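You operate a simulated robot arm through the tools that you are given. There is no shell and no other tool.

You run a simulated robot arm. Do the job below in one go: nothing can be reset, and whatever is moved stays where it is left.

TASK
Pour about 50 ml into the water tank and leave the humidifier misting on MID.
Fine: use the steel jug and put it back; shut the tank lid; vent slider open. Set down upright: steel jug.

It is judged by the outcome, as a careful person would: the job done as asked, and still so three seconds after it is handed in. It fails if anything else is knocked over, pushed out of place, dropped, spilled or broken. Lids that push on must go on centred and level and be pressed home; caps that screw on are set level and turned clockwise until they are tight.

THE ROBOT
A 6-joint arm with a two-finger parallel gripper, fixed in place. Base frame: the origin is on the floor under the middle of its stand, x ahead of it, y to its left, z up. Lengths are in mm, angles in degrees, forces in N, time in s.
With the tool pointing down near the work surface it reaches from about 340 to 860 mm from the base axis. Its first joint turns from -115.0 to 115.0 degrees. Payload 3.43 kg.
The TCP is the grasp point between the finger pads, 34 mm short of the fingertips. In the tool frame z runs along the fingers and y along their closing line. Largest opening 128 mm; finger width 24, thickness 12; the body of the gripper, 48 by 130 mm, starts 96 mm behind the TCP.
Orientation is that of the tool frame in the base frame, as a unit quaternion [w, x, y, z]. With the fingers straight down and closing along the base's y, the tool's x points along the base's -x, its y along +y and its z along -z.

THE INTERFACE
- The arm moves only by the tool send_rows. Its arguments are lists of equal length, an entry for each row: "slide": the shift along the base's x, y, z in units of 40 mm (1.0 is 40 mm), a list of three; "turn": the turn, a rotation vector about the base's x, y, z in units of 5 degrees (1.0 is 5 degrees), a list of three; "grip": the opening, from 0 (shut) to 1 (fully open). In form: {"slide": [[tx, ty, tz], ...], "turn": [[ax, ay, az], ...], "grip": [grip, ...]}. A call has 1 to 20 rows; each row shifts and turns the commanded pose from where the row before left it. A call with a number of a shift or a turn outside -1 to 1 is refused whole. Rows are played at 5 a second. More than 50 mm and 8.6 degrees between two rows, or a gripper value outside its range, and nothing of the call is played. Where a pose cannot be reached the arm comes as near as it can. A force on the tool above 40 N (or 10 N above the force at the start of the call, whichever is more), or a blocked arm, ends the call early, and 0.2 s more pass. Each finger travels about 108 mm/s and halts on what it meets, pressing with about 29 N; the grip force reading is that of the motor and also rises with nothing between the fingers. The clock runs only during rows and for 0.2 s after the last one: add rows that do not move to give the fingers time. It gives the time, the measured TCP pose, the force on the tool (base axes), the opening and the grip force at its end, in the units of the frame above (readings bear some noise), with the torque about the TCP (base axes, N m) and any sound that the robot's microphone picked up.
- Cameras (640 x 400 px; columns grow to the right, rows downward): "scene" is fixed at [54.9, -499.1, 1475.3]; the picture's right is [0.63, -0.78, 0.00], its down [-0.31, -0.25, -0.92] and it looks along [0.71, 0.58, -0.40] (base axes); focal length 344 px, centre (320, 200). "wrist" rides on the gripper at [76, -11, -160] in the tool frame; the picture's right is [0.15, 0.99, 0.00], its down [-0.88, 0.13, -0.46] and it looks along [-0.45, 0.07, 0.89] (tool axes); focal length 234 px, centre (320, 200). There is no depth. A picture from a camera that has moved, and an enlarged one, comes with that camera's place and axes in the base frame and with its lens. The place of the scene camera against the robot may be out by one fixed shift of up to 25 mm in any direction.
- snapshot(camera): a new picture of that camera. No time passes.
- raise_lower(by): moves the trunk up (or, below 0, down) by that many mm; the arm rides with it, the base frame stays. It gives what a move gives, with no picture.
- close_up(camera, box): a new picture of the part [left, top, right, bottom] of that camera's present view, enlarged. No time passes.
- job_done(): hands the job in; it is judged then, once.

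Places have to be worked out from the pictures, the camera data and where the tool is seen. Open the gripper and draw the arm clear of the work before you hand the job in, unless the task says otherwise.

The tools are called after ">>>" as name(argument=value, ...) on one line, values as JSON. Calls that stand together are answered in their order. send_rows: Moves the arm, as the interface text tells. Its arguments: {"type":"object","properties":{"slide":{"type":"array"},"turn":{"type":"array"},"grip":{"type":"array"}},"required":["slide","turn","grip"]} The other tools are called the same way: raise_lower (by) moves the trunk up or down; snapshot (camera) takes a picture; close_up (camera, box) takes an enlarged picture of a part of a camera's view; job_done () hands the job in.

At the start:

```text
time_s: 0.0
position: [466.9, 183.6, 1304.4]
orientation: [0.001, 0.001, 1.0, 0.0]
contact_force: [0.7, 0.5, 0.6]
wrist_torque: [-0.02, 0.01, 0.01]
finger_gap: 128.1
gripper_force: 0.0
trunk travel left (down, up): [-700.0, 90.0]
```

scene: 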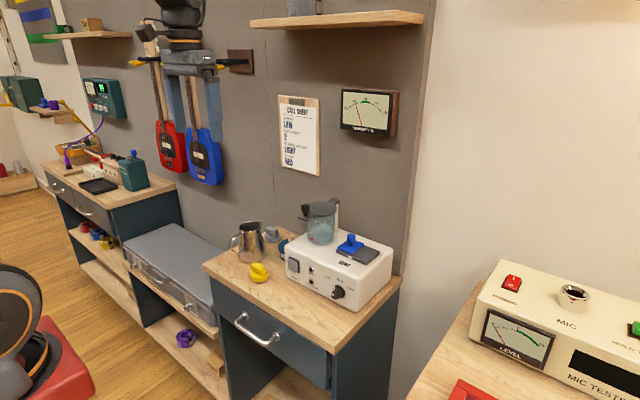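
wrist: 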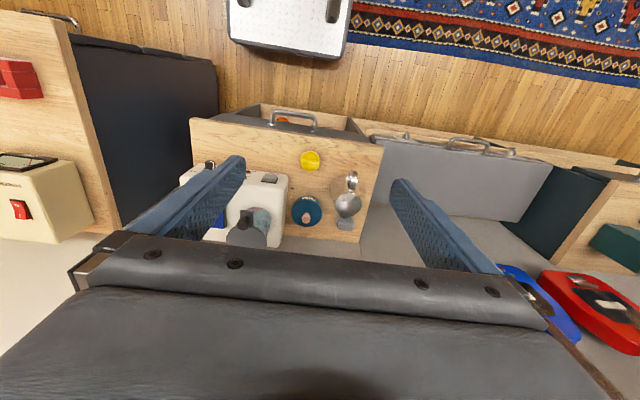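

I see a humidifier with a tank, knob, switch and slider on a cabinet, and a steel jug next to it. I'll take close-ups before moving.

>>> close_up(camera="scene", box=[200, 180, 420, 320])

>>> close_up(camera="scene", box=[270, 240, 400, 320])

>>> close_up(camera="wrist", box=[160, 90, 400, 250])

>>> close_up(camera="scene", box=[270, 80, 330, 180])

```text
2.86 times, centred on (310, 250) of scene
camera zoom: at [54.9, -499.1, 1475.3], right [0.63, -0.78, 0.0], down [-0.31, -0.25, -0.92], along [0.71, 0.58, -0.4], focal length 982 px, centre (349, 57)
```

zoom: 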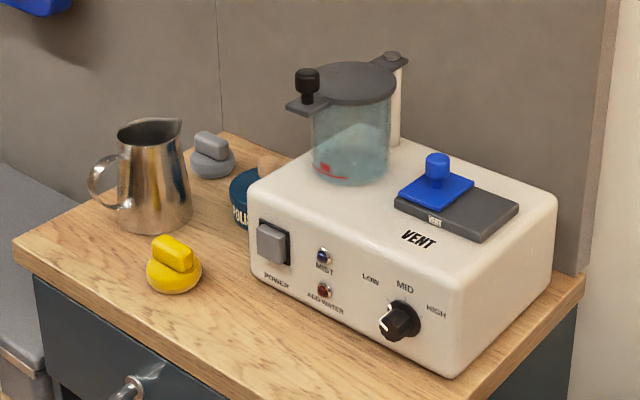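

```text
4.92 times, centred on (335, 280) of scene
camera zoom: at [54.9, -499.1, 1475.3], right [0.63, -0.78, 0.0], down [-0.31, -0.25, -0.92], along [0.71, 0.58, -0.4], focal length 1691 px, centre (246, -194)
```

zoom: 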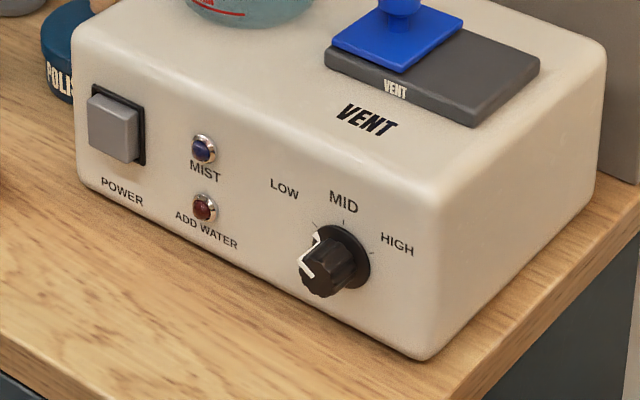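

```text
2.50 times, centred on (280, 170) of wrist
camera zoom: at [392.2, 173.4, 1465.6], right [-0.14, 0.99, 0.0], down [0.88, 0.13, 0.46], along [0.45, 0.07, -0.89], focal length 585 px, centre (420, 275)
```

zoom: 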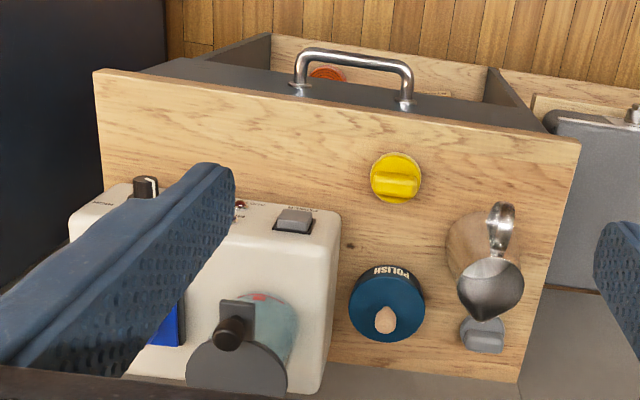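

```text
4.00 times, centred on (300, 130) of scene
camera zoom: at [54.9, -499.1, 1475.3], right [0.63, -0.78, 0.0], down [-0.31, -0.25, -0.92], along [0.71, 0.58, -0.4], focal length 1374 px, centre (400, 480)
```

zoom: 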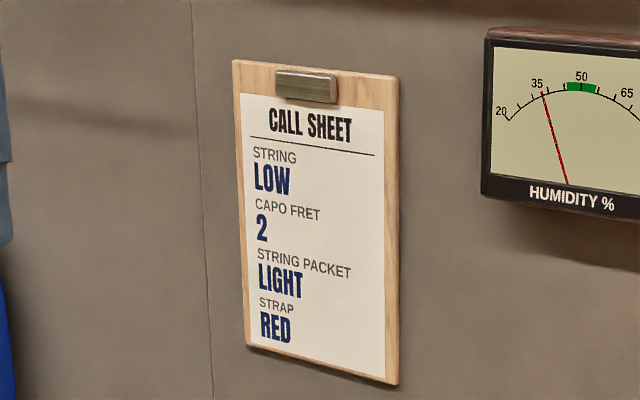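

The lid seems to have a knob in front and a pivot post behind, and the control knob points off to the lower left. I'll zoom in on each part for detail.

>>> close_up(camera="scene", box=[290, 190, 350, 250])

>>> close_up(camera="scene", box=[325, 225, 385, 270])

>>> close_up(camera="scene", box=[225, 210, 300, 270])

>>> close_up(camera="scene", box=[320, 270, 370, 310])

>>> close_up(camera="wrist", box=[170, 150, 300, 250])

```text
6.67 times, centred on (320, 220) of scene
camera zoom: at [54.9, -499.1, 1475.3], right [0.63, -0.78, 0.0], down [-0.31, -0.25, -0.92], along [0.71, 0.58, -0.4], focal length 2290 px, centre (320, 67)
```

zoom: 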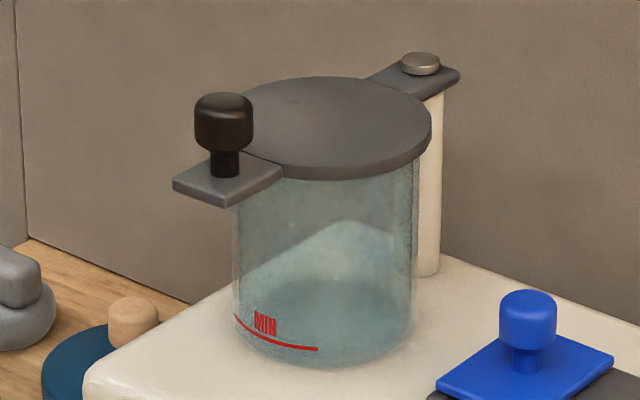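

```text
8.89 times, centred on (355, 248) of scene
camera zoom: at [54.9, -499.1, 1475.3], right [0.63, -0.78, 0.0], down [-0.31, -0.25, -0.92], along [0.71, 0.58, -0.4], focal length 3054 px, centre (9, -222)
```

zoom: 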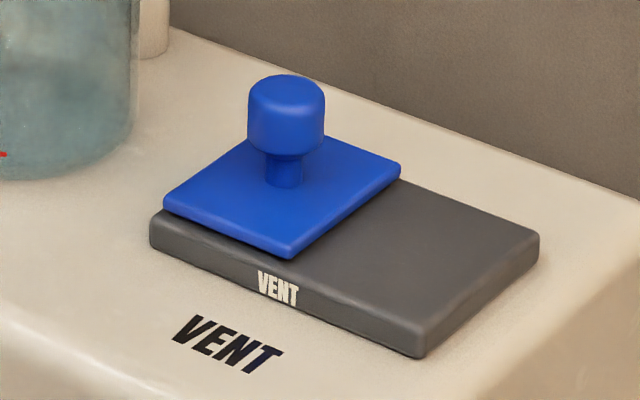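

```text
6.67 times, centred on (262, 240) of scene
camera zoom: at [54.9, -499.1, 1475.3], right [0.63, -0.78, 0.0], down [-0.31, -0.25, -0.92], along [0.71, 0.58, -0.4], focal length 2290 px, centre (703, -67)
```

zoom: 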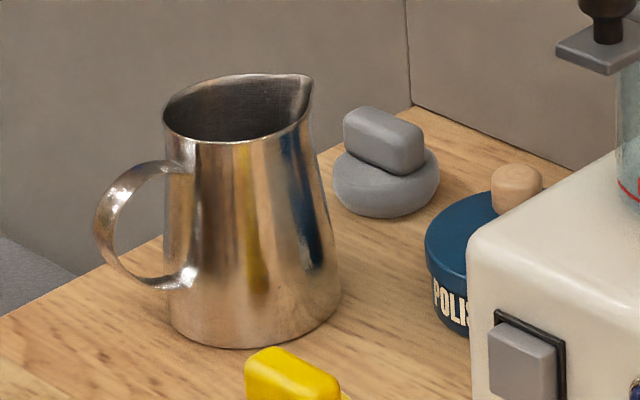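

```text
10.00 times, centred on (345, 290) of scene
camera zoom: at [54.9, -499.1, 1475.3], right [0.63, -0.78, 0.0], down [-0.31, -0.25, -0.92], along [0.71, 0.58, -0.4], focal length 3436 px, centre (70, -700)
```

zoom: 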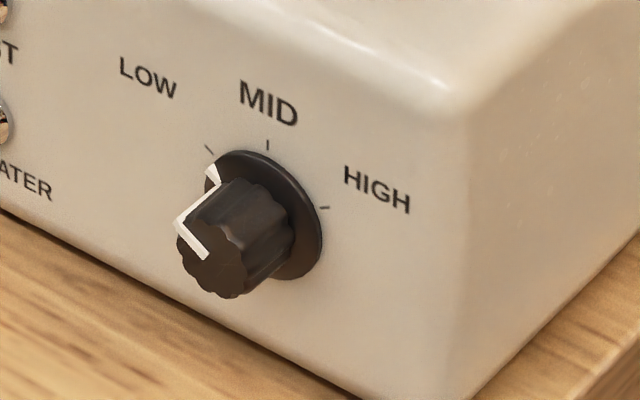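

```text
4.00 times, centred on (235, 200) of wrist
camera zoom: at [392.2, 173.4, 1465.6], right [-0.14, 0.99, 0.0], down [0.88, 0.13, 0.46], along [0.45, 0.07, -0.89], focal length 937 px, centre (660, 200)
```

zoom: 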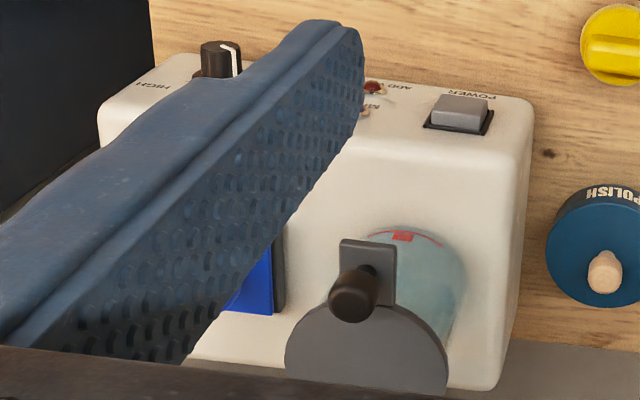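

The jug, lid knob and front panel are all roughly placed now. I estimate the tabletop at z≈825, the lid knob near (674, 57, 1060) and the yellow item near (597, 180). I'll slide the arm toward −y at this safe height to get clear wrist views of the humidifier and triangulate.

>>> send_rows(slide=[[0, -0.8, 0], [0, -0.8, 0], [0, -0.8, 0], [0, -0.8, 0], [0, 0, 0]], turn=[[0, 0, 0], [0, 0, 0], [0, 0, 0], [0, 0, 0], [0, 0, 0]], grip=[1, 1, 1, 1, 1])

>>> snapshot(camera="wrist")

>>> close_up(camera="wrist", box=[230, 100, 400, 240])

```text
time_s: 1.2
position: [469.2, 54.8, 1303.5]
orientation: [0.0, 0.001, 1.0, 0.0]
contact_force: [-0.6, 0.8, -0.9]
wrist_torque: [0.02, 0.02, -0.02]
finger_gap: 128.2
gripper_force: 0.0
trunk travel left (down, up): [-700.0, 90.0]
```

```text
taken
camera wrist: at [393.5, 44.2, 1464.9], right [-0.15, 0.99, 0.0], down [0.88, 0.13, 0.46], along [0.45, 0.07, -0.89], focal length 234 px, centre (320, 200)
```

wrist: 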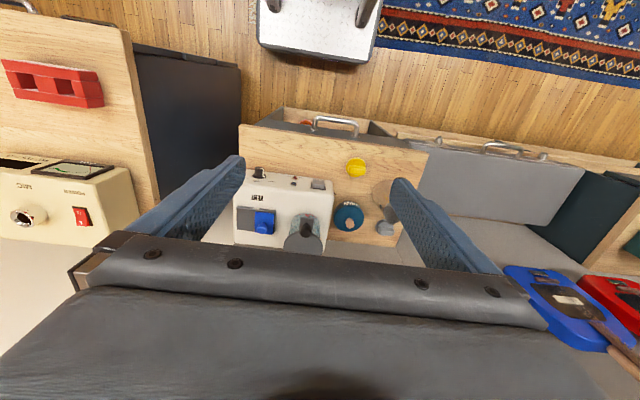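

```text
2.86 times, centred on (315, 170) of wrist
camera zoom: at [393.5, 44.2, 1464.9], right [-0.15, 0.99, 0.0], down [0.88, 0.13, 0.46], along [0.45, 0.07, -0.89], focal length 669 px, centre (334, 286)
```

zoom: 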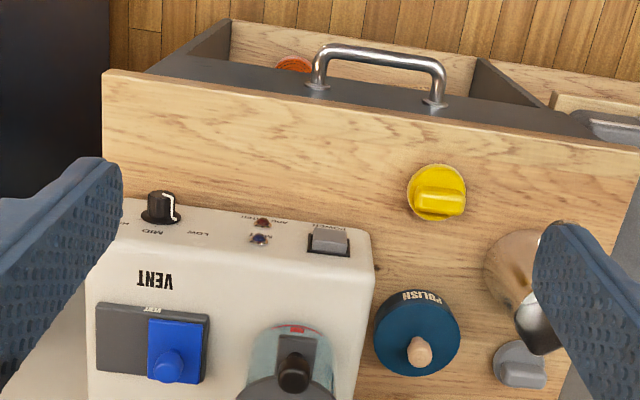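

The two wrist views put the yellow item's mid-height at (597, 178, 837), so the tabletop is near z≈820. I'll lower the trunk for a closer look, since the arm is still in front of everything.

>>> raise_lower(by=-180)

>>> snapshot(camera="wrist")

>>> close_up(camera="wrist", box=[220, 90, 420, 240])

>>> snapshot(camera="scene")

```text
time_s: 3.2
position: [467.2, 56.5, 1125.4]
orientation: [0.0, 0.001, 1.0, 0.0]
contact_force: [0.2, 0.0, 0.1]
wrist_torque: [-0.01, 0.0, -0.02]
finger_gap: 128.2
gripper_force: 0.1
trunk travel left (down, up): [-520.0, 270.0]
```

```text
taken
camera wrist: at [392.1, 45.4, 1285.7], right [-0.15, 0.99, 0.0], down [0.88, 0.13, 0.46], along [0.45, 0.07, -0.89], focal length 234 px, centre (320, 200)
```

wrist: 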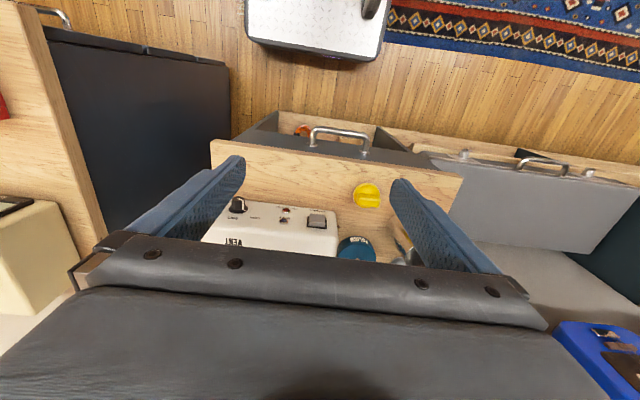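

```text
2.67 times, centred on (320, 165) of wrist
camera zoom: at [392.1, 45.4, 1285.7], right [-0.15, 0.99, 0.0], down [0.88, 0.13, 0.46], along [0.45, 0.07, -0.89], focal length 624 px, centre (320, 293)
```

zoom: 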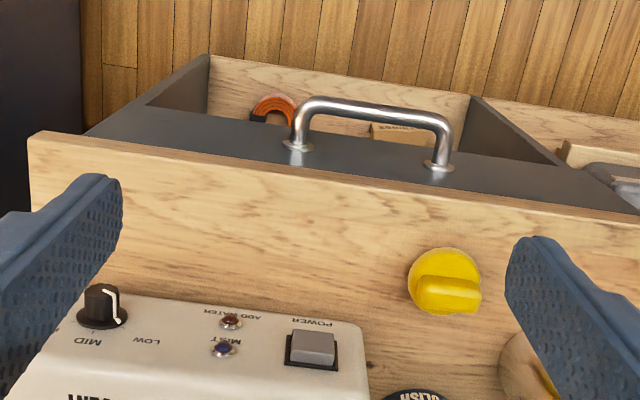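

```text
taken
```

scene: 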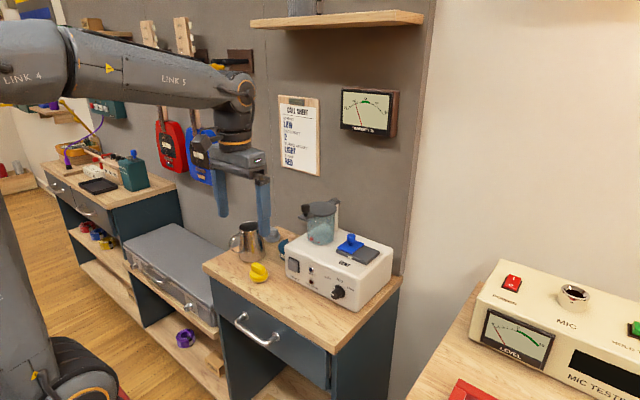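

The power button works out near (634, 75, 900) and the jug near (670, 290). I'll raise the trunk a bit and move over toward the jug to measure it and see its spout, handle and contents.

>>> raise_lower(by=80)

>>> send_rows(slide=[[0.2, 0.95, 0], [0.2, 0.95, 0], [0.2, 0.95, 0], [0.2, 0.95, 0], [0.2, 0.95, 0], [0.2, 0.95, 0], [0, 0, 0]], turn=[[0, 0, 0], [0, 0, 0], [0, 0, 0], [0, 0, 0], [0, 0, 0], [0, 0, 0], [0, 0, 0]], grip=[1, 1, 1, 1, 1, 1, 1])

>>> close_up(camera="wrist", box=[230, 100, 410, 240])

>>> snapshot(camera="wrist")

```text
time_s: 4.4
position: [468.1, 55.1, 1204.6]
orientation: [0.0, 0.001, 1.0, -0.001]
contact_force: [-0.1, -0.3, 0.0]
wrist_torque: [0.04, 0.0, 0.02]
finger_gap: 128.2
gripper_force: 0.0
trunk travel left (down, up): [-600.0, 190.0]
```

```text
time_s: 6.0
position: [518.2, 282.3, 1205.3]
orientation: [0.0, 0.002, 1.0, 0.0]
contact_force: [-0.7, 0.0, -0.5]
wrist_torque: [0.0, 0.03, 0.0]
finger_gap: 127.8
gripper_force: 0.1
trunk travel left (down, up): [-600.0, 190.0]
```

```text
2.86 times, centred on (320, 170) of wrist
camera zoom: at [442.0, 272.8, 1365.6], right [-0.14, 0.99, 0.0], down [0.88, 0.13, 0.46], along [0.45, 0.07, -0.89], focal length 669 px, centre (320, 286)
```

zoom: 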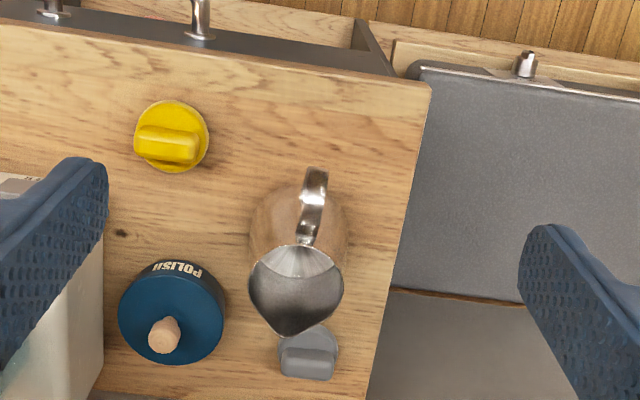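

```text
taken
camera wrist: at [442.0, 272.8, 1365.6], right [-0.14, 0.99, 0.0], down [0.88, 0.13, 0.46], along [0.45, 0.07, -0.89], focal length 234 px, centre (320, 200)
```

wrist: 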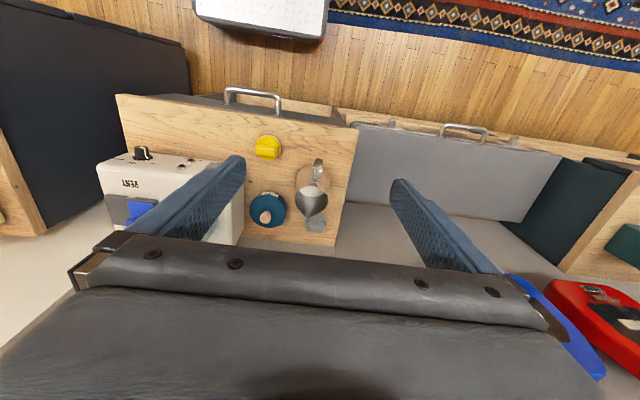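

Triangulation gives the table top at z≈828, the jug axis at about (662, 288) with its rim at 945 and spout toward +x, and the lid knob at (677, 57, 1059). Next I'll look inside the jug, then go back above the humidifier from higher up to see the lid and post.

>>> close_up(camera="wrist", box=[290, 150, 340, 240])

>>> raise_lower(by=120)

>>> send_rows(slide=[[0.2, -0.95, 0], [0.2, -0.95, 0], [0.2, -0.95, 0], [0.2, -0.95, 0], [0.2, -0.95, 0], [0.2, -0.95, 0], [0, 0, 0]], turn=[[0, 0, 0], [0, 0, 0], [0, 0, 0], [0, 0, 0], [0, 0, 0], [0, 0, 0], [0, 0, 0]], grip=[1, 1, 1, 1, 1, 1, 1])

>>> close_up(camera="wrist", box=[230, 120, 390, 245])

```text
4.44 times, centred on (315, 195) of wrist
camera zoom: at [442.0, 272.8, 1365.6], right [-0.14, 0.99, 0.0], down [0.88, 0.13, 0.46], along [0.45, 0.07, -0.89], focal length 1041 px, centre (342, 222)
```

zoom: 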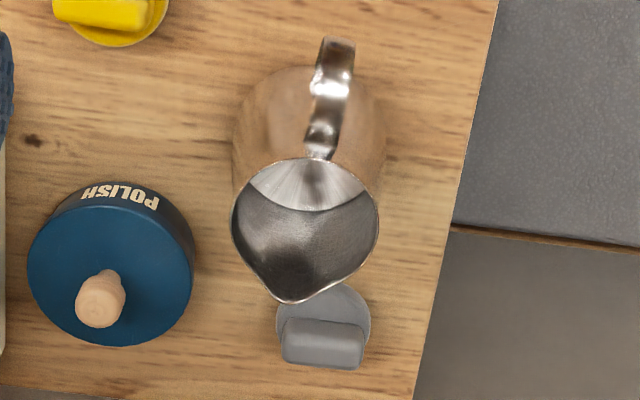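

```text
time_s: 7.5
position: [514.8, 283.1, 1325.3]
orientation: [-0.001, 0.001, 1.0, 0.0]
contact_force: [0.7, 0.3, 0.0]
wrist_torque: [0.01, 0.01, 0.02]
finger_gap: 128.1
gripper_force: 0.0
trunk travel left (down, up): [-720.0, 70.0]
```

```text
time_s: 9.1
position: [562.5, 55.7, 1325.3]
orientation: [-0.001, 0.001, 1.0, -0.001]
contact_force: [-0.5, 0.0, -0.4]
wrist_torque: [0.0, 0.0, -0.01]
finger_gap: 128.0
gripper_force: 0.1
trunk travel left (down, up): [-720.0, 70.0]
```

```text
3.20 times, centred on (310, 182) of wrist
camera zoom: at [487.8, 45.8, 1486.0], right [-0.15, 0.99, 0.0], down [0.88, 0.13, 0.46], along [0.45, 0.07, -0.89], focal length 749 px, centre (352, 256)
```

zoom: 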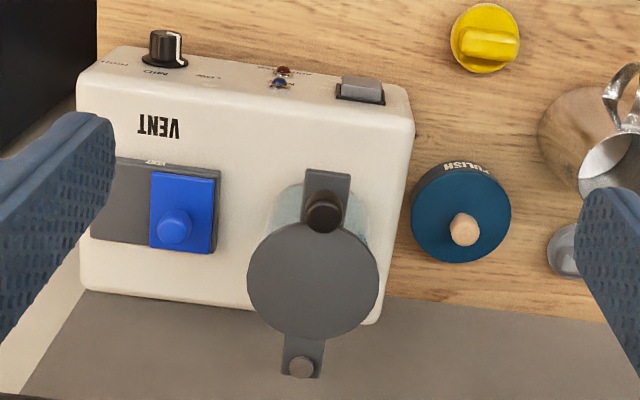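

This view is clear: the pivot screw is near (811, 57), the lid disc centre near (744, 57) with r≈45, the lid knob near (678, 57), and the wall at x≈855. I'll zoom in on the vent slider, the lid and the front panel.

>>> close_up(camera="wrist", box=[245, 150, 305, 205])

>>> close_up(camera="wrist", box=[285, 165, 345, 245])

>>> close_up(camera="wrist", box=[245, 120, 345, 160])

```text
7.27 times, centred on (275, 178) of wrist
camera zoom: at [487.8, 45.8, 1486.0], right [-0.15, 0.99, 0.0], down [0.88, 0.13, 0.46], along [0.45, 0.07, -0.89], focal length 1703 px, centre (647, 364)
```

zoom: 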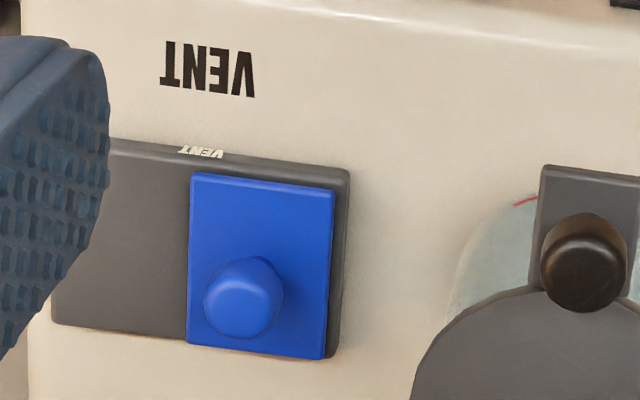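

```text
5.00 times, centred on (315, 205) of wrist
camera zoom: at [487.8, 45.8, 1486.0], right [-0.15, 0.99, 0.0], down [0.88, 0.13, 0.46], along [0.45, 0.07, -0.89], focal length 1171 px, centre (345, 175)
```

zoom: 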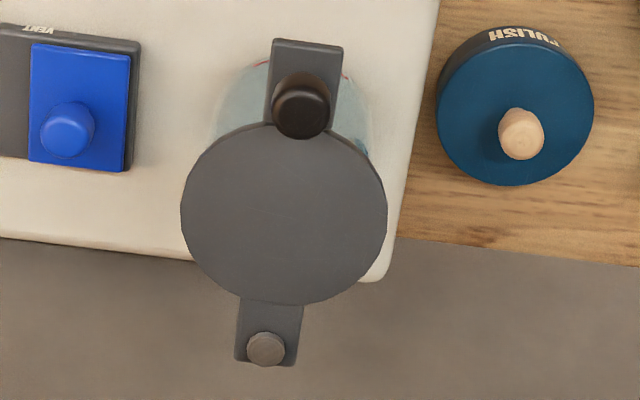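

```text
6.40 times, centred on (295, 140) of wrist
camera zoom: at [487.8, 45.8, 1486.0], right [-0.15, 0.99, 0.0], down [0.88, 0.13, 0.46], along [0.45, 0.07, -0.89], focal length 1499 px, centre (480, 584)
```

zoom: 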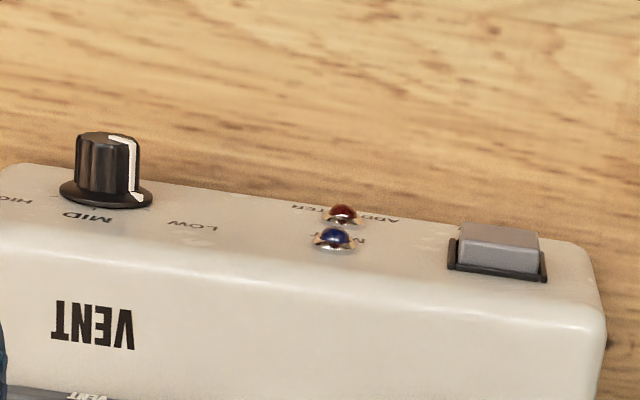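

I don't see an opening on the exposed dark plate, so the vent hole must be under the blue slider: it's closed and should slide toward −y. Its knob top is about (744, −51, 974). I'll close the fingers, go above a point just on its +y side, and lower the trunk part way, staying clear of the lid.

>>> send_rows(slide=[[0.91, -0.38, 0], [0.91, -0.38, 0], [0.91, -0.38, 0], [0.91, -0.38, 0], [0.91, -0.38, 0], [0, 0, 0]], turn=[[0, 0, 0], [0, 0, 0], [0, 0, 0], [0, 0, 0], [0, 0, 0], [0, 0, 0]], grip=[0.8, 0.6, 0.4, 0.2, 0, 0])

>>> raise_lower(by=-170)

>>> snapshot(camera="wrist")

>>> snapshot(camera="scene")

```text
time_s: 10.2
position: [697.6, -3.8, 1335.4]
orientation: [-0.004, -0.003, 1.0, 0.001]
contact_force: [-85.2, 15.8, -19.6]
wrist_torque: [-2.75, -14.4, 0.5]
finger_gap: 0.2
gripper_force: 28.9
trunk travel left (down, up): [-720.0, 70.0]
stopped in row 5: the force on the tool passed its limit at 152 N (the readings are from after the stop); the commanded pose is now the measured one
```

```text
time_s: 11.1
position: [669.6, -5.0, 1265.8]
orientation: [-0.03, -0.003, 1.0, 0.001]
contact_force: [-7.0, 0.0, 5.7]
wrist_torque: [0.0, -0.75, 0.01]
finger_gap: 0.0
gripper_force: 28.9
trunk travel left (down, up): [-655.0, 135.0]
stopped: the arm was blocked; the commanded pose is now the measured one
```

```text
taken
camera wrist: at [603.4, -15.7, 1430.2], right [-0.15, 0.99, 0.01], down [0.9, 0.13, 0.41], along [0.4, 0.07, -0.91], focal length 234 px, centre (320, 200)
```

wrist: 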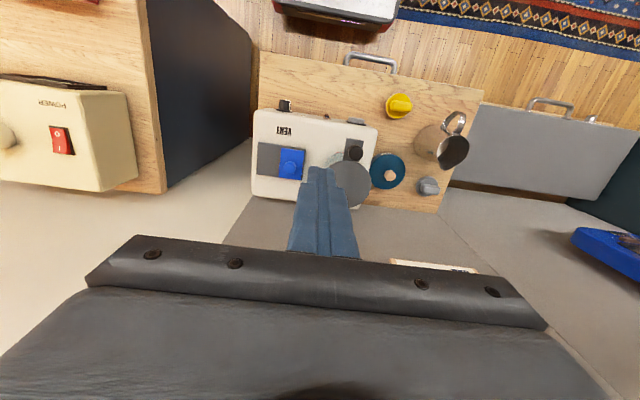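

```text
taken
```

scene: 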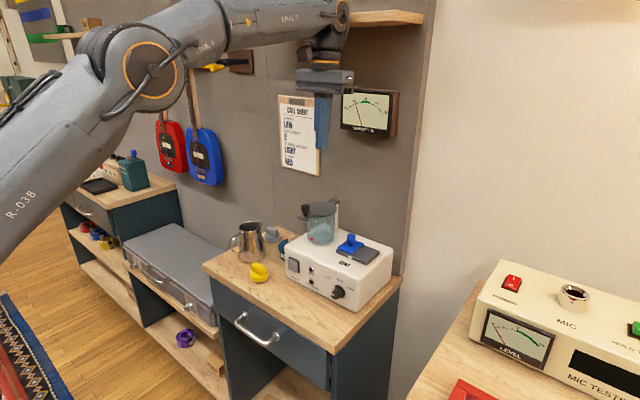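

The wrist hit the wall shelf above the humidifier. I'll check that nothing was displaced, then back straight out in −x.

>>> close_up(camera="scene", box=[240, 0, 440, 130])

>>> send_rows(slide=[[-0.5, 0, 0], [-0.8, 0, 0], [-0.8, 0, 0], [-0.8, 0, 0], [0, 0, 0]], turn=[[0, 0, 0], [0, 0, 0], [0, 0, 0], [0, 0, 0], [0, 0, 0]], grip=[0, 0, 0, 0, 0])

>>> close_up(camera="scene", box=[240, 0, 440, 130])

```text
3.08 times, centred on (340, 65) of scene
camera zoom: at [54.9, -499.1, 1475.3], right [0.63, -0.78, 0.0], down [-0.31, -0.25, -0.92], along [0.71, 0.58, -0.4], focal length 1057 px, centre (258, 615)
```

zoom: 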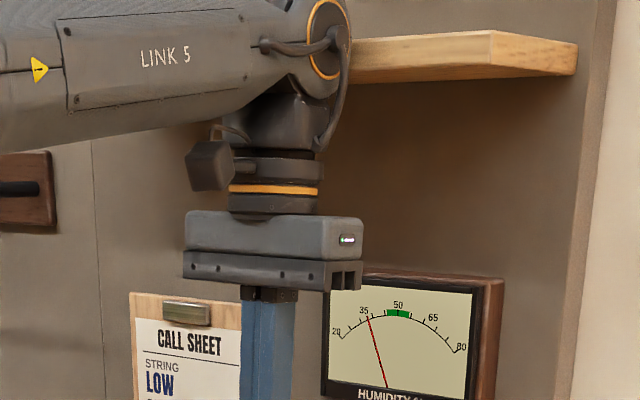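

```text
time_s: 11.4
position: [648.2, -5.2, 1235.3]
orientation: [-0.098, -0.003, 0.995, 0.002]
contact_force: [10.0, 0.5, -0.9]
wrist_torque: [-0.01, 1.04, 0.02]
finger_gap: 0.0
gripper_force: 29.3
trunk travel left (down, up): [-655.0, 135.0]
stopped in row 1: the arm was blocked; the commanded pose is now the measured one
```

```text
3.08 times, centred on (340, 65) of scene
camera zoom: at [54.9, -499.1, 1475.3], right [0.63, -0.78, 0.0], down [-0.31, -0.25, -0.92], along [0.71, 0.58, -0.4], focal length 1057 px, centre (258, 615)
```

zoom: 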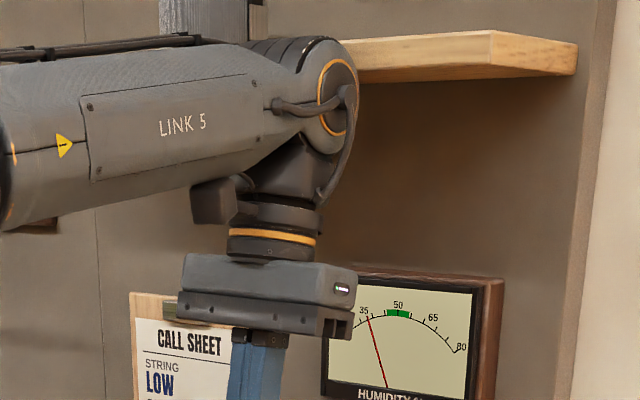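

The shelf and its box look undisturbed, but the arm reads as blocked and slightly pitched. I'll view the whole scene before moving any further.

>>> snapshot(camera="scene")

>>> snapshot(camera="wrist")

>>> send_rows(slide=[[0, 0, 0], [0, 0, 0]], turn=[[0, 0, 0], [0, 0, 0]], grip=[0, 0])

```text
taken
```

scene: 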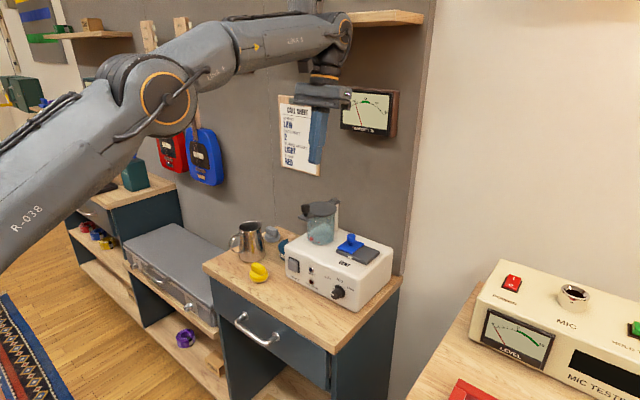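

```text
taken
camera wrist: at [604.9, -15.0, 1408.6], right [-0.15, 0.99, 0.03], down [0.95, 0.14, 0.28], along [0.27, 0.07, -0.96], focal length 234 px, centre (320, 200)
```

wrist: 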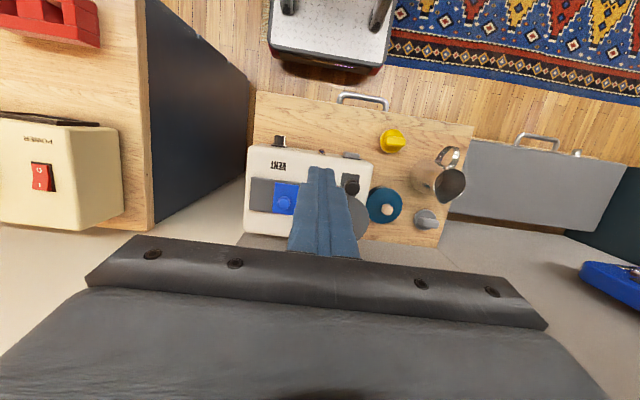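

```text
time_s: 11.8
position: [678.8, -3.4, 1164.8]
orientation: [-0.183, -0.003, 0.983, 0.001]
contact_force: [-2.5, 0.3, 6.5]
wrist_torque: [-0.02, -0.7, 0.0]
finger_gap: 0.0
gripper_force: 29.0
trunk travel left (down, up): [-655.0, 135.0]
stopped in row 1: the arm was blocked; the commanded pose is now the measured one
```

With no command given, the arm still reads blocked and its pose has shifted. I'll look again before doing anything else.

>>> snapshot(camera="scene")

>>> close_up(camera="scene", box=[200, 0, 440, 150])

```text
taken
```

scene: 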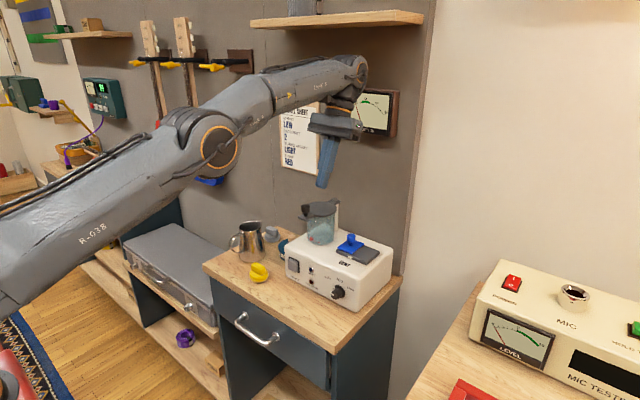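

```text
2.67 times, centred on (320, 75) of scene
camera zoom: at [54.9, -499.1, 1475.3], right [0.63, -0.78, 0.0], down [-0.31, -0.25, -0.92], along [0.71, 0.58, -0.4], focal length 916 px, centre (320, 533)
```

zoom: 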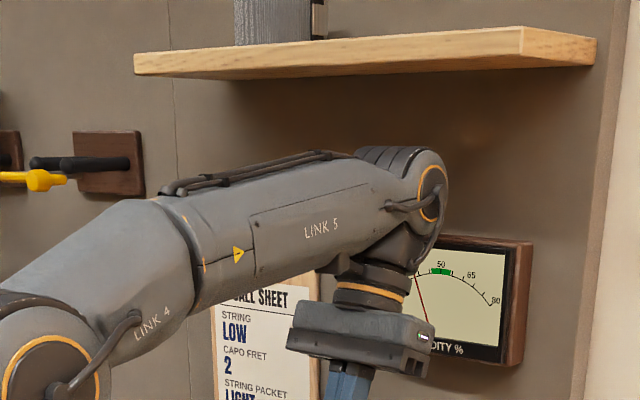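

The shelf and box are still in place and the link has now dropped clear below the shelf. I'll gently back away and up from the wall to regain control.

>>> send_rows(slide=[[-0.3, 0, 0.2], [-0.4, 0, 0.3], [-0.4, 0, 0.3], [0, 0, 0], [0, 0, 0]], turn=[[0, 0, 0], [0, 0, 0], [0, 0, 0], [0, 0, 0], [0, 0, 0]], grip=[0, 0, 0, 0, 0])

>>> snapshot(camera="scene")

```text
time_s: 12.1
position: [685.5, -4.9, 1107.7]
orientation: [-0.222, -0.003, 0.975, 0.002]
contact_force: [-0.5, 0.0, -0.4]
wrist_torque: [-0.03, -0.05, 0.04]
finger_gap: 0.0
gripper_force: 28.7
trunk travel left (down, up): [-655.0, 135.0]
stopped in row 1: the arm was blocked; the commanded pose is now the measured one
```

```text
taken
```

scene: 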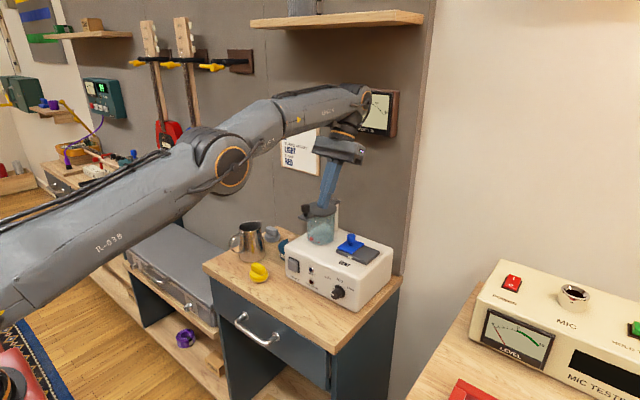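

The arm is still sinking. The fingertips are in free space in front of the lid, so I'll command a clear upward and slightly backward motion to arrest it.

>>> send_rows(slide=[[-0.3, 0, 1.0], [-0.3, 0, 1.0], [-0.3, 0, 1.0], [0, 0, 0]], turn=[[0, 0, 0], [0, 0, 0], [0, 0, 0], [0, 0, 0]], grip=[0, 0, 0, 0])

>>> snapshot(camera="scene")

```text
time_s: 12.5
position: [680.9, -4.1, 1065.0]
orientation: [-0.229, -0.003, 0.973, 0.002]
contact_force: [-0.1, 0.2, 0.1]
wrist_torque: [0.01, 0.0, 0.04]
finger_gap: 0.0
gripper_force: 29.6
out of reach, approached as far as the arm can: row 1
trunk travel left (down, up): [-655.0, 135.0]
stopped in row 1: the arm was blocked; the commanded pose is now the measured one
```

```text
taken
```

scene: 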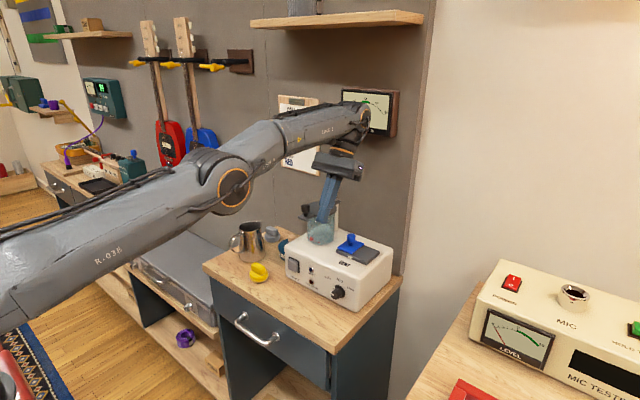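

The sinking is slowing, and it says the pose is out of reach: the tool has pitched back, which stretches the arm. I'll rotate the tool back toward vertical about the TCP while drawing back in −x.

>>> send_rows(slide=[[-0.4, 0, 0], [-0.4, 0, 0], [-0.4, 0, 0], [-0.4, 0, 0], [-0.4, 0, 0], [0, 0, 0]], turn=[[0, -0.8, 0], [0, -0.8, 0], [0, -0.8, 0], [0, -0.8, 0], [0, -0.8, 0], [0, 0, 0]], grip=[0, 0, 0, 0, 0, 0])

>>> snapshot(camera="scene")

```text
time_s: 12.8
position: [665.6, -4.5, 1025.1]
orientation: [-0.262, -0.003, 0.965, 0.001]
contact_force: [-0.2, 0.2, 0.3]
wrist_torque: [-0.01, 0.02, -0.04]
finger_gap: 0.0
gripper_force: 28.9
trunk travel left (down, up): [-655.0, 135.0]
stopped in row 1: the arm was blocked; the commanded pose is now the measured one
```

```text
taken
```

scene: 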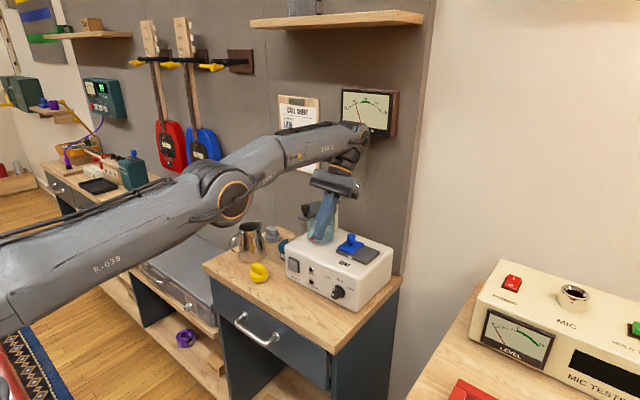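

The arm is still sagging a little with each arm call, as if each "blocked" reset loses its hold. I'll try raising the trunk a little, which should lift it while the arm joints hold.

>>> raise_lower(by=40)

>>> snapshot(camera="scene")

```text
time_s: 13.1
position: [672.8, -3.7, 971.0]
orientation: [-0.263, -0.002, 0.965, 0.002]
contact_force: [-73.5, 0.1, 96.9]
wrist_torque: [-0.07, 3.28, -0.09]
finger_gap: 0.0
gripper_force: 29.0
trunk travel left (down, up): [-659.0, 131.0]
stopped: the arm was blocked; the commanded pose is now the measured one
```

```text
taken
```

scene: 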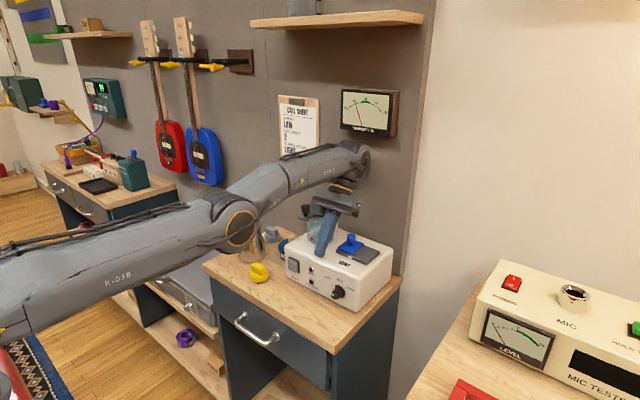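

The fingertips have come to rest on the front top edge of the humidifier. Let me check that the humidifier hasn't shifted, then lift straight up.

>>> close_up(camera="scene", box=[200, 180, 420, 320])

>>> send_rows(slide=[[0, 0, 0.3], [0, 0, 0.4], [0, 0, 0.4], [0, 0, 0.4]], turn=[[0, 0, 0], [0, 0, 0], [0, 0, 0], [0, 0, 0]], grip=[0, 0, 0, 0])

>>> snapshot(camera="scene")

```text
2.86 times, centred on (310, 250) of scene
camera zoom: at [54.9, -499.1, 1475.3], right [0.63, -0.78, 0.0], down [-0.31, -0.25, -0.92], along [0.71, 0.58, -0.4], focal length 982 px, centre (349, 57)
```

zoom: 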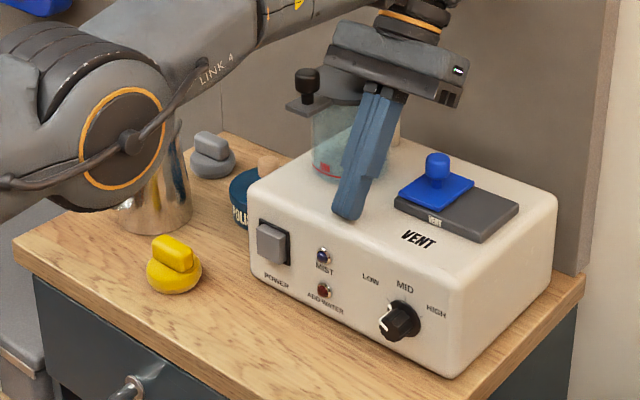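

```text
time_s: 13.4
position: [675.6, -5.1, 969.8]
orientation: [-0.257, -0.003, 0.966, 0.0]
contact_force: [112.4, -5.2, 278.2]
wrist_torque: [-0.12, -2.19, -0.28]
finger_gap: 0.0
gripper_force: 28.6
out of reach, approached as far as the arm can: row 1
trunk travel left (down, up): [-659.0, 131.0]
stopped in row 1: the arm was blocked; the commanded pose is now the measured one
```

```text
taken
```

scene: 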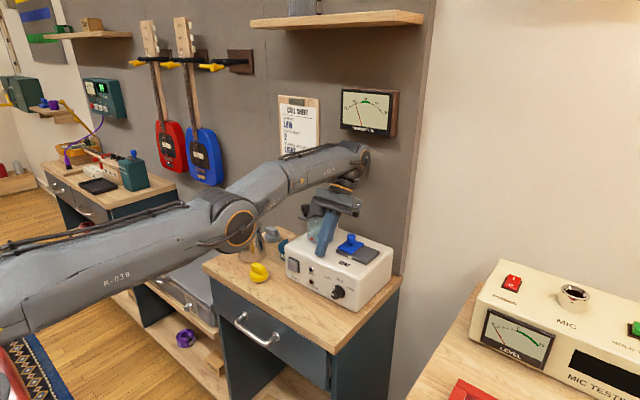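

The humidifier still looks in place. The current pose is at the wrist's limit, so I'll command a less folded, clearly reachable pose: up, back and rotated toward vertical.

>>> send_rows(slide=[[-0.5, 0, 1.0], [-0.5, 0, 1.0], [-0.5, 0, 1.0], [-0.5, 0, 0.5], [0, 0, 0]], turn=[[0, -1, 0], [0, -1, 0], [0, -1, 0], [0, -1, 0], [0, 0, 0]], grip=[0, 0, 0, 0, 0])

>>> snapshot(camera="scene")

```text
time_s: 13.9
position: [657.3, -5.9, 970.4]
orientation: [-0.311, -0.003, 0.951, 0.005]
contact_force: [58.8, -16.2, 215.1]
wrist_torque: [9.05, -12.59, -3.61]
finger_gap: 0.0
gripper_force: 29.0
trunk travel left (down, up): [-659.0, 131.0]
stopped in row 2: the arm was blocked; the commanded pose is now the measured one
```

```text
taken
```

scene: 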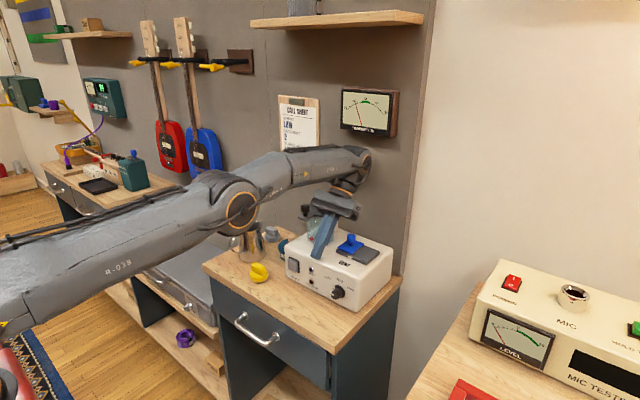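

I need a close look at the contact between gripper, lid and housing before the next command.

>>> close_up(camera="scene", box=[260, 140, 420, 310])

>>> snapshot(camera="wrist")

```text
2.35 times, centred on (340, 225) of scene
camera zoom: at [54.9, -499.1, 1475.3], right [0.63, -0.78, 0.0], down [-0.31, -0.25, -0.92], along [0.71, 0.58, -0.4], focal length 808 px, centre (273, 141)
```

zoom: 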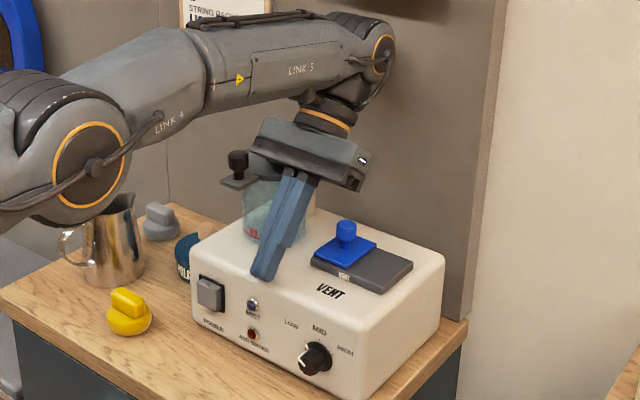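

```text
taken
camera wrist: at [691.4, -18.2, 1145.2], right [-0.12, 0.99, 0.1], down [0.98, 0.14, -0.15], along [-0.16, 0.08, -0.98], focal length 234 px, centre (320, 200)
```

wrist: 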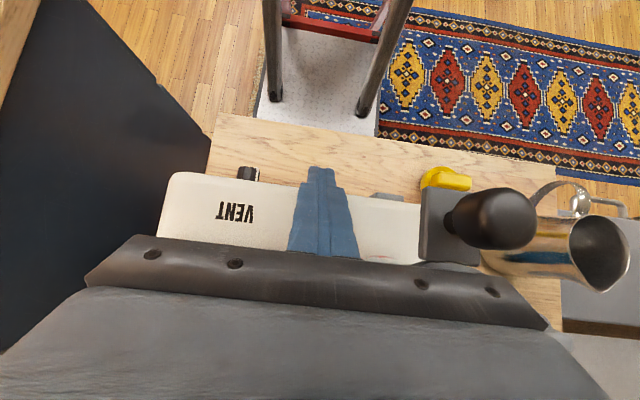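

The pictures show what happened: the elbow flipped from "up" to "down" through the stretched position. Nothing looks displaced, so I'll raise the trunk to lift the gripper off the housing with the joints held.

>>> raise_lower(by=60)

>>> close_up(camera="scene", box=[180, 120, 420, 310])

```text
time_s: 14.2
position: [660.2, -7.4, 969.5]
orientation: [-0.288, -0.002, 0.958, 0.002]
contact_force: [89.7, -21.7, 292.8]
wrist_torque: [-0.7, -0.54, 1.85]
finger_gap: 0.0
gripper_force: 28.8
trunk travel left (down, up): [-663.0, 127.0]
stopped: the arm was blocked; the commanded pose is now the measured one
```

```text
2.11 times, centred on (300, 215) of scene
camera zoom: at [54.9, -499.1, 1475.3], right [0.63, -0.78, 0.0], down [-0.31, -0.25, -0.92], along [0.71, 0.58, -0.4], focal length 723 px, centre (362, 168)
```

zoom: 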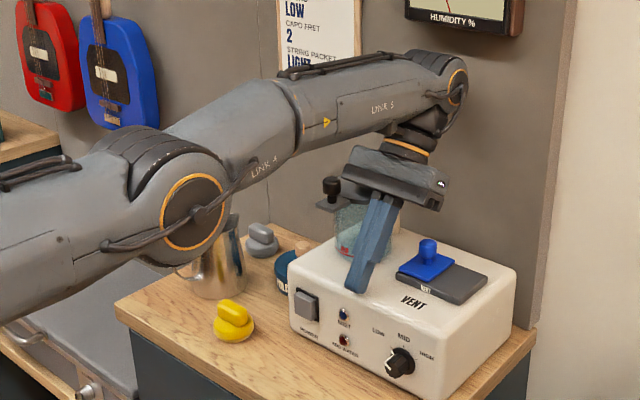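

The gripper body seems to be leaning on the lid behind its knob, with the wrist close to the wall, so I shouldn't drag back yet. I'll try a very small lift with a slight −y shift and watch how the arm responds.

>>> send_rows(slide=[[0, -0.1, 0.2], [0, -0.1, 0.2], [0, -0.1, 0.2]], turn=[[0, 0, 0], [0, 0, 0], [0, 0, 0]], grip=[0, 0, 0])

>>> close_up(camera="scene", box=[180, 120, 420, 310])

>>> snapshot(camera="wrist")

```text
time_s: 14.7
position: [657.9, -7.6, 969.3]
orientation: [-0.251, 0.004, 0.968, 0.002]
contact_force: [151.0, -1.1, 300.9]
wrist_torque: [-0.15, 25.31, -11.94]
finger_gap: 0.0
gripper_force: 29.1
out of reach, approached as far as the arm can: row 1
trunk travel left (down, up): [-663.0, 127.0]
stopped in row 2: the arm was blocked; the commanded pose is now the measured one
```

```text
2.11 times, centred on (300, 215) of scene
camera zoom: at [54.9, -499.1, 1475.3], right [0.63, -0.78, 0.0], down [-0.31, -0.25, -0.92], along [0.71, 0.58, -0.4], focal length 723 px, centre (362, 168)
```

zoom: 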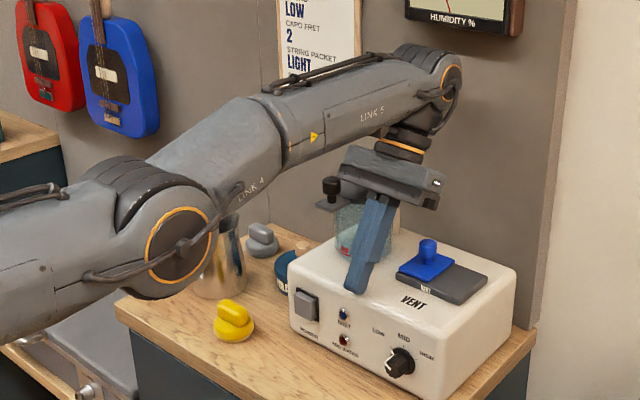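

```text
taken
camera wrist: at [670.4, -17.5, 1147.7], right [-0.12, 0.99, 0.07], down [0.99, 0.12, -0.03], along [-0.04, 0.07, -1.0], focal length 234 px, centre (320, 200)
```

wrist: 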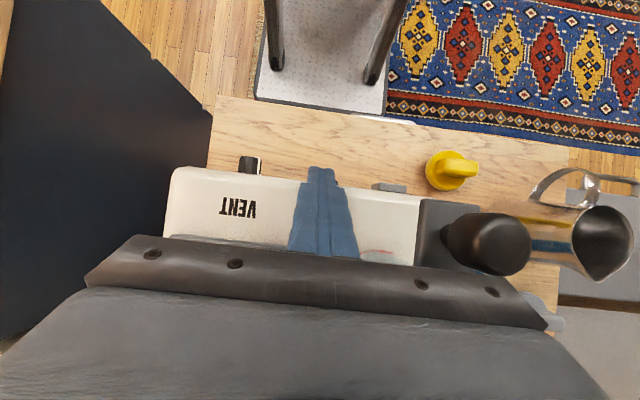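

The elbow is still sagging while the TCP stays pinned. The earlier larger upward command did raise the elbow, so I'll repeat a strong pure-upward command.

>>> send_rows(slide=[[0, 0, 1], [0, 0, 1], [0, 0, 1], [0, 0, 1]], turn=[[0, -1, 0], [0, -1, 0], [0, -1, 0], [0, -1, 0]], grip=[0, 0, 0, 0])

>>> close_up(camera="scene", box=[180, 120, 420, 310])

```text
time_s: 15.0
position: [663.2, -9.1, 970.8]
orientation: [-0.245, -0.005, 0.97, 0.004]
contact_force: [138.8, -18.2, 258.8]
wrist_torque: [-0.59, -3.66, -0.28]
finger_gap: 0.0
gripper_force: 28.8
trunk travel left (down, up): [-663.0, 127.0]
stopped in row 1: the arm was blocked; the commanded pose is now the measured one
```

```text
2.11 times, centred on (300, 215) of scene
camera zoom: at [54.9, -499.1, 1475.3], right [0.63, -0.78, 0.0], down [-0.31, -0.25, -0.92], along [0.71, 0.58, -0.4], focal length 723 px, centre (362, 168)
```

zoom: 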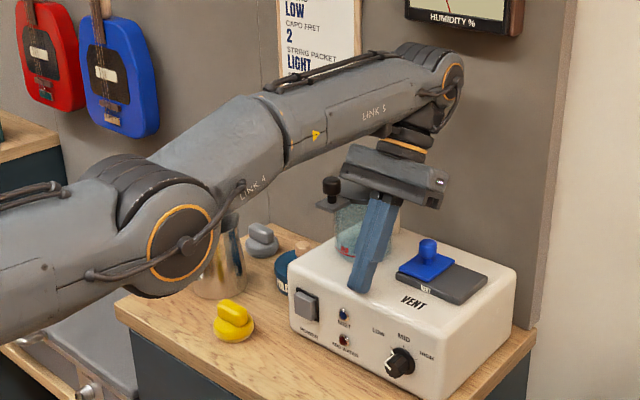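

The elbow has stopped sinking and the TCP rose slightly. I'll try the trunk again now that the arm is more settled.

>>> raise_lower(by=100)

>>> snapshot(camera="scene")

```text
time_s: 15.3
position: [663.3, -7.5, 969.2]
orientation: [-0.243, -0.006, 0.97, 0.002]
contact_force: [50.0, -1.9, 282.7]
wrist_torque: [-0.43, -0.31, -0.08]
finger_gap: 0.0
gripper_force: 29.2
trunk travel left (down, up): [-666.0, 124.0]
stopped: the arm was blocked; the commanded pose is now the measured one
```

```text
taken
```

scene: 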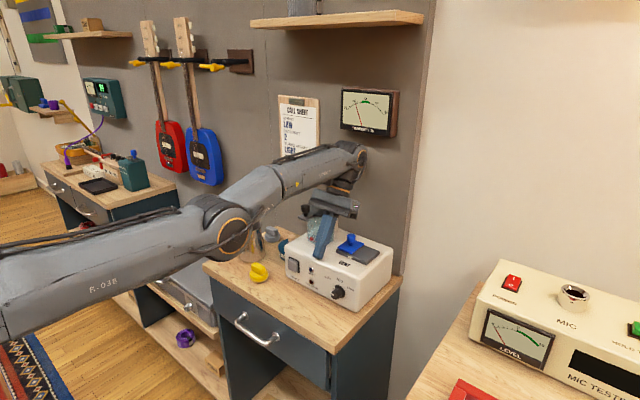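

I'll run a short hold with no motion, to see whether the arm still counts as blocked when static.

>>> send_rows(slide=[[0, 0, 0], [0, 0, 0], [0, 0, 0]], turn=[[0, 0, 0], [0, 0, 0], [0, 0, 0]], grip=[0, 0, 0])

>>> close_up(camera="scene", box=[180, 120, 420, 310])

```text
time_s: 15.6
position: [684.7, -8.9, 986.2]
orientation: [-0.178, 0.003, 0.984, -0.001]
contact_force: [-2.7, -0.9, -5.9]
wrist_torque: [0.08, -0.04, -0.03]
finger_gap: 0.0
gripper_force: 28.6
trunk travel left (down, up): [-666.0, 124.0]
stopped in row 1: the force on the tool passed its limit at 373 N (the readings are from after the stop); the commanded pose is now the measured one
```

```text
2.11 times, centred on (300, 215) of scene
camera zoom: at [54.9, -499.1, 1475.3], right [0.63, -0.78, 0.0], down [-0.31, -0.25, -0.92], along [0.71, 0.58, -0.4], focal length 723 px, centre (362, 168)
```

zoom: 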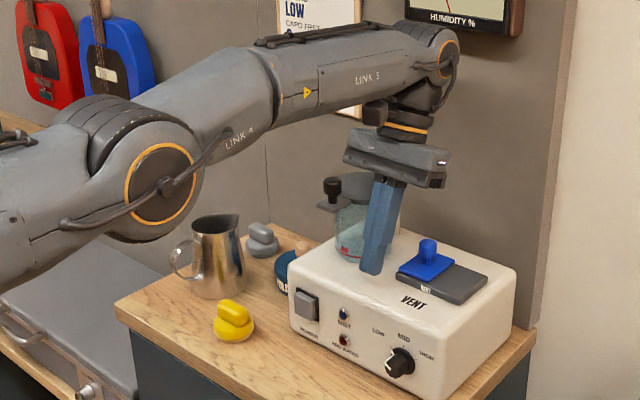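

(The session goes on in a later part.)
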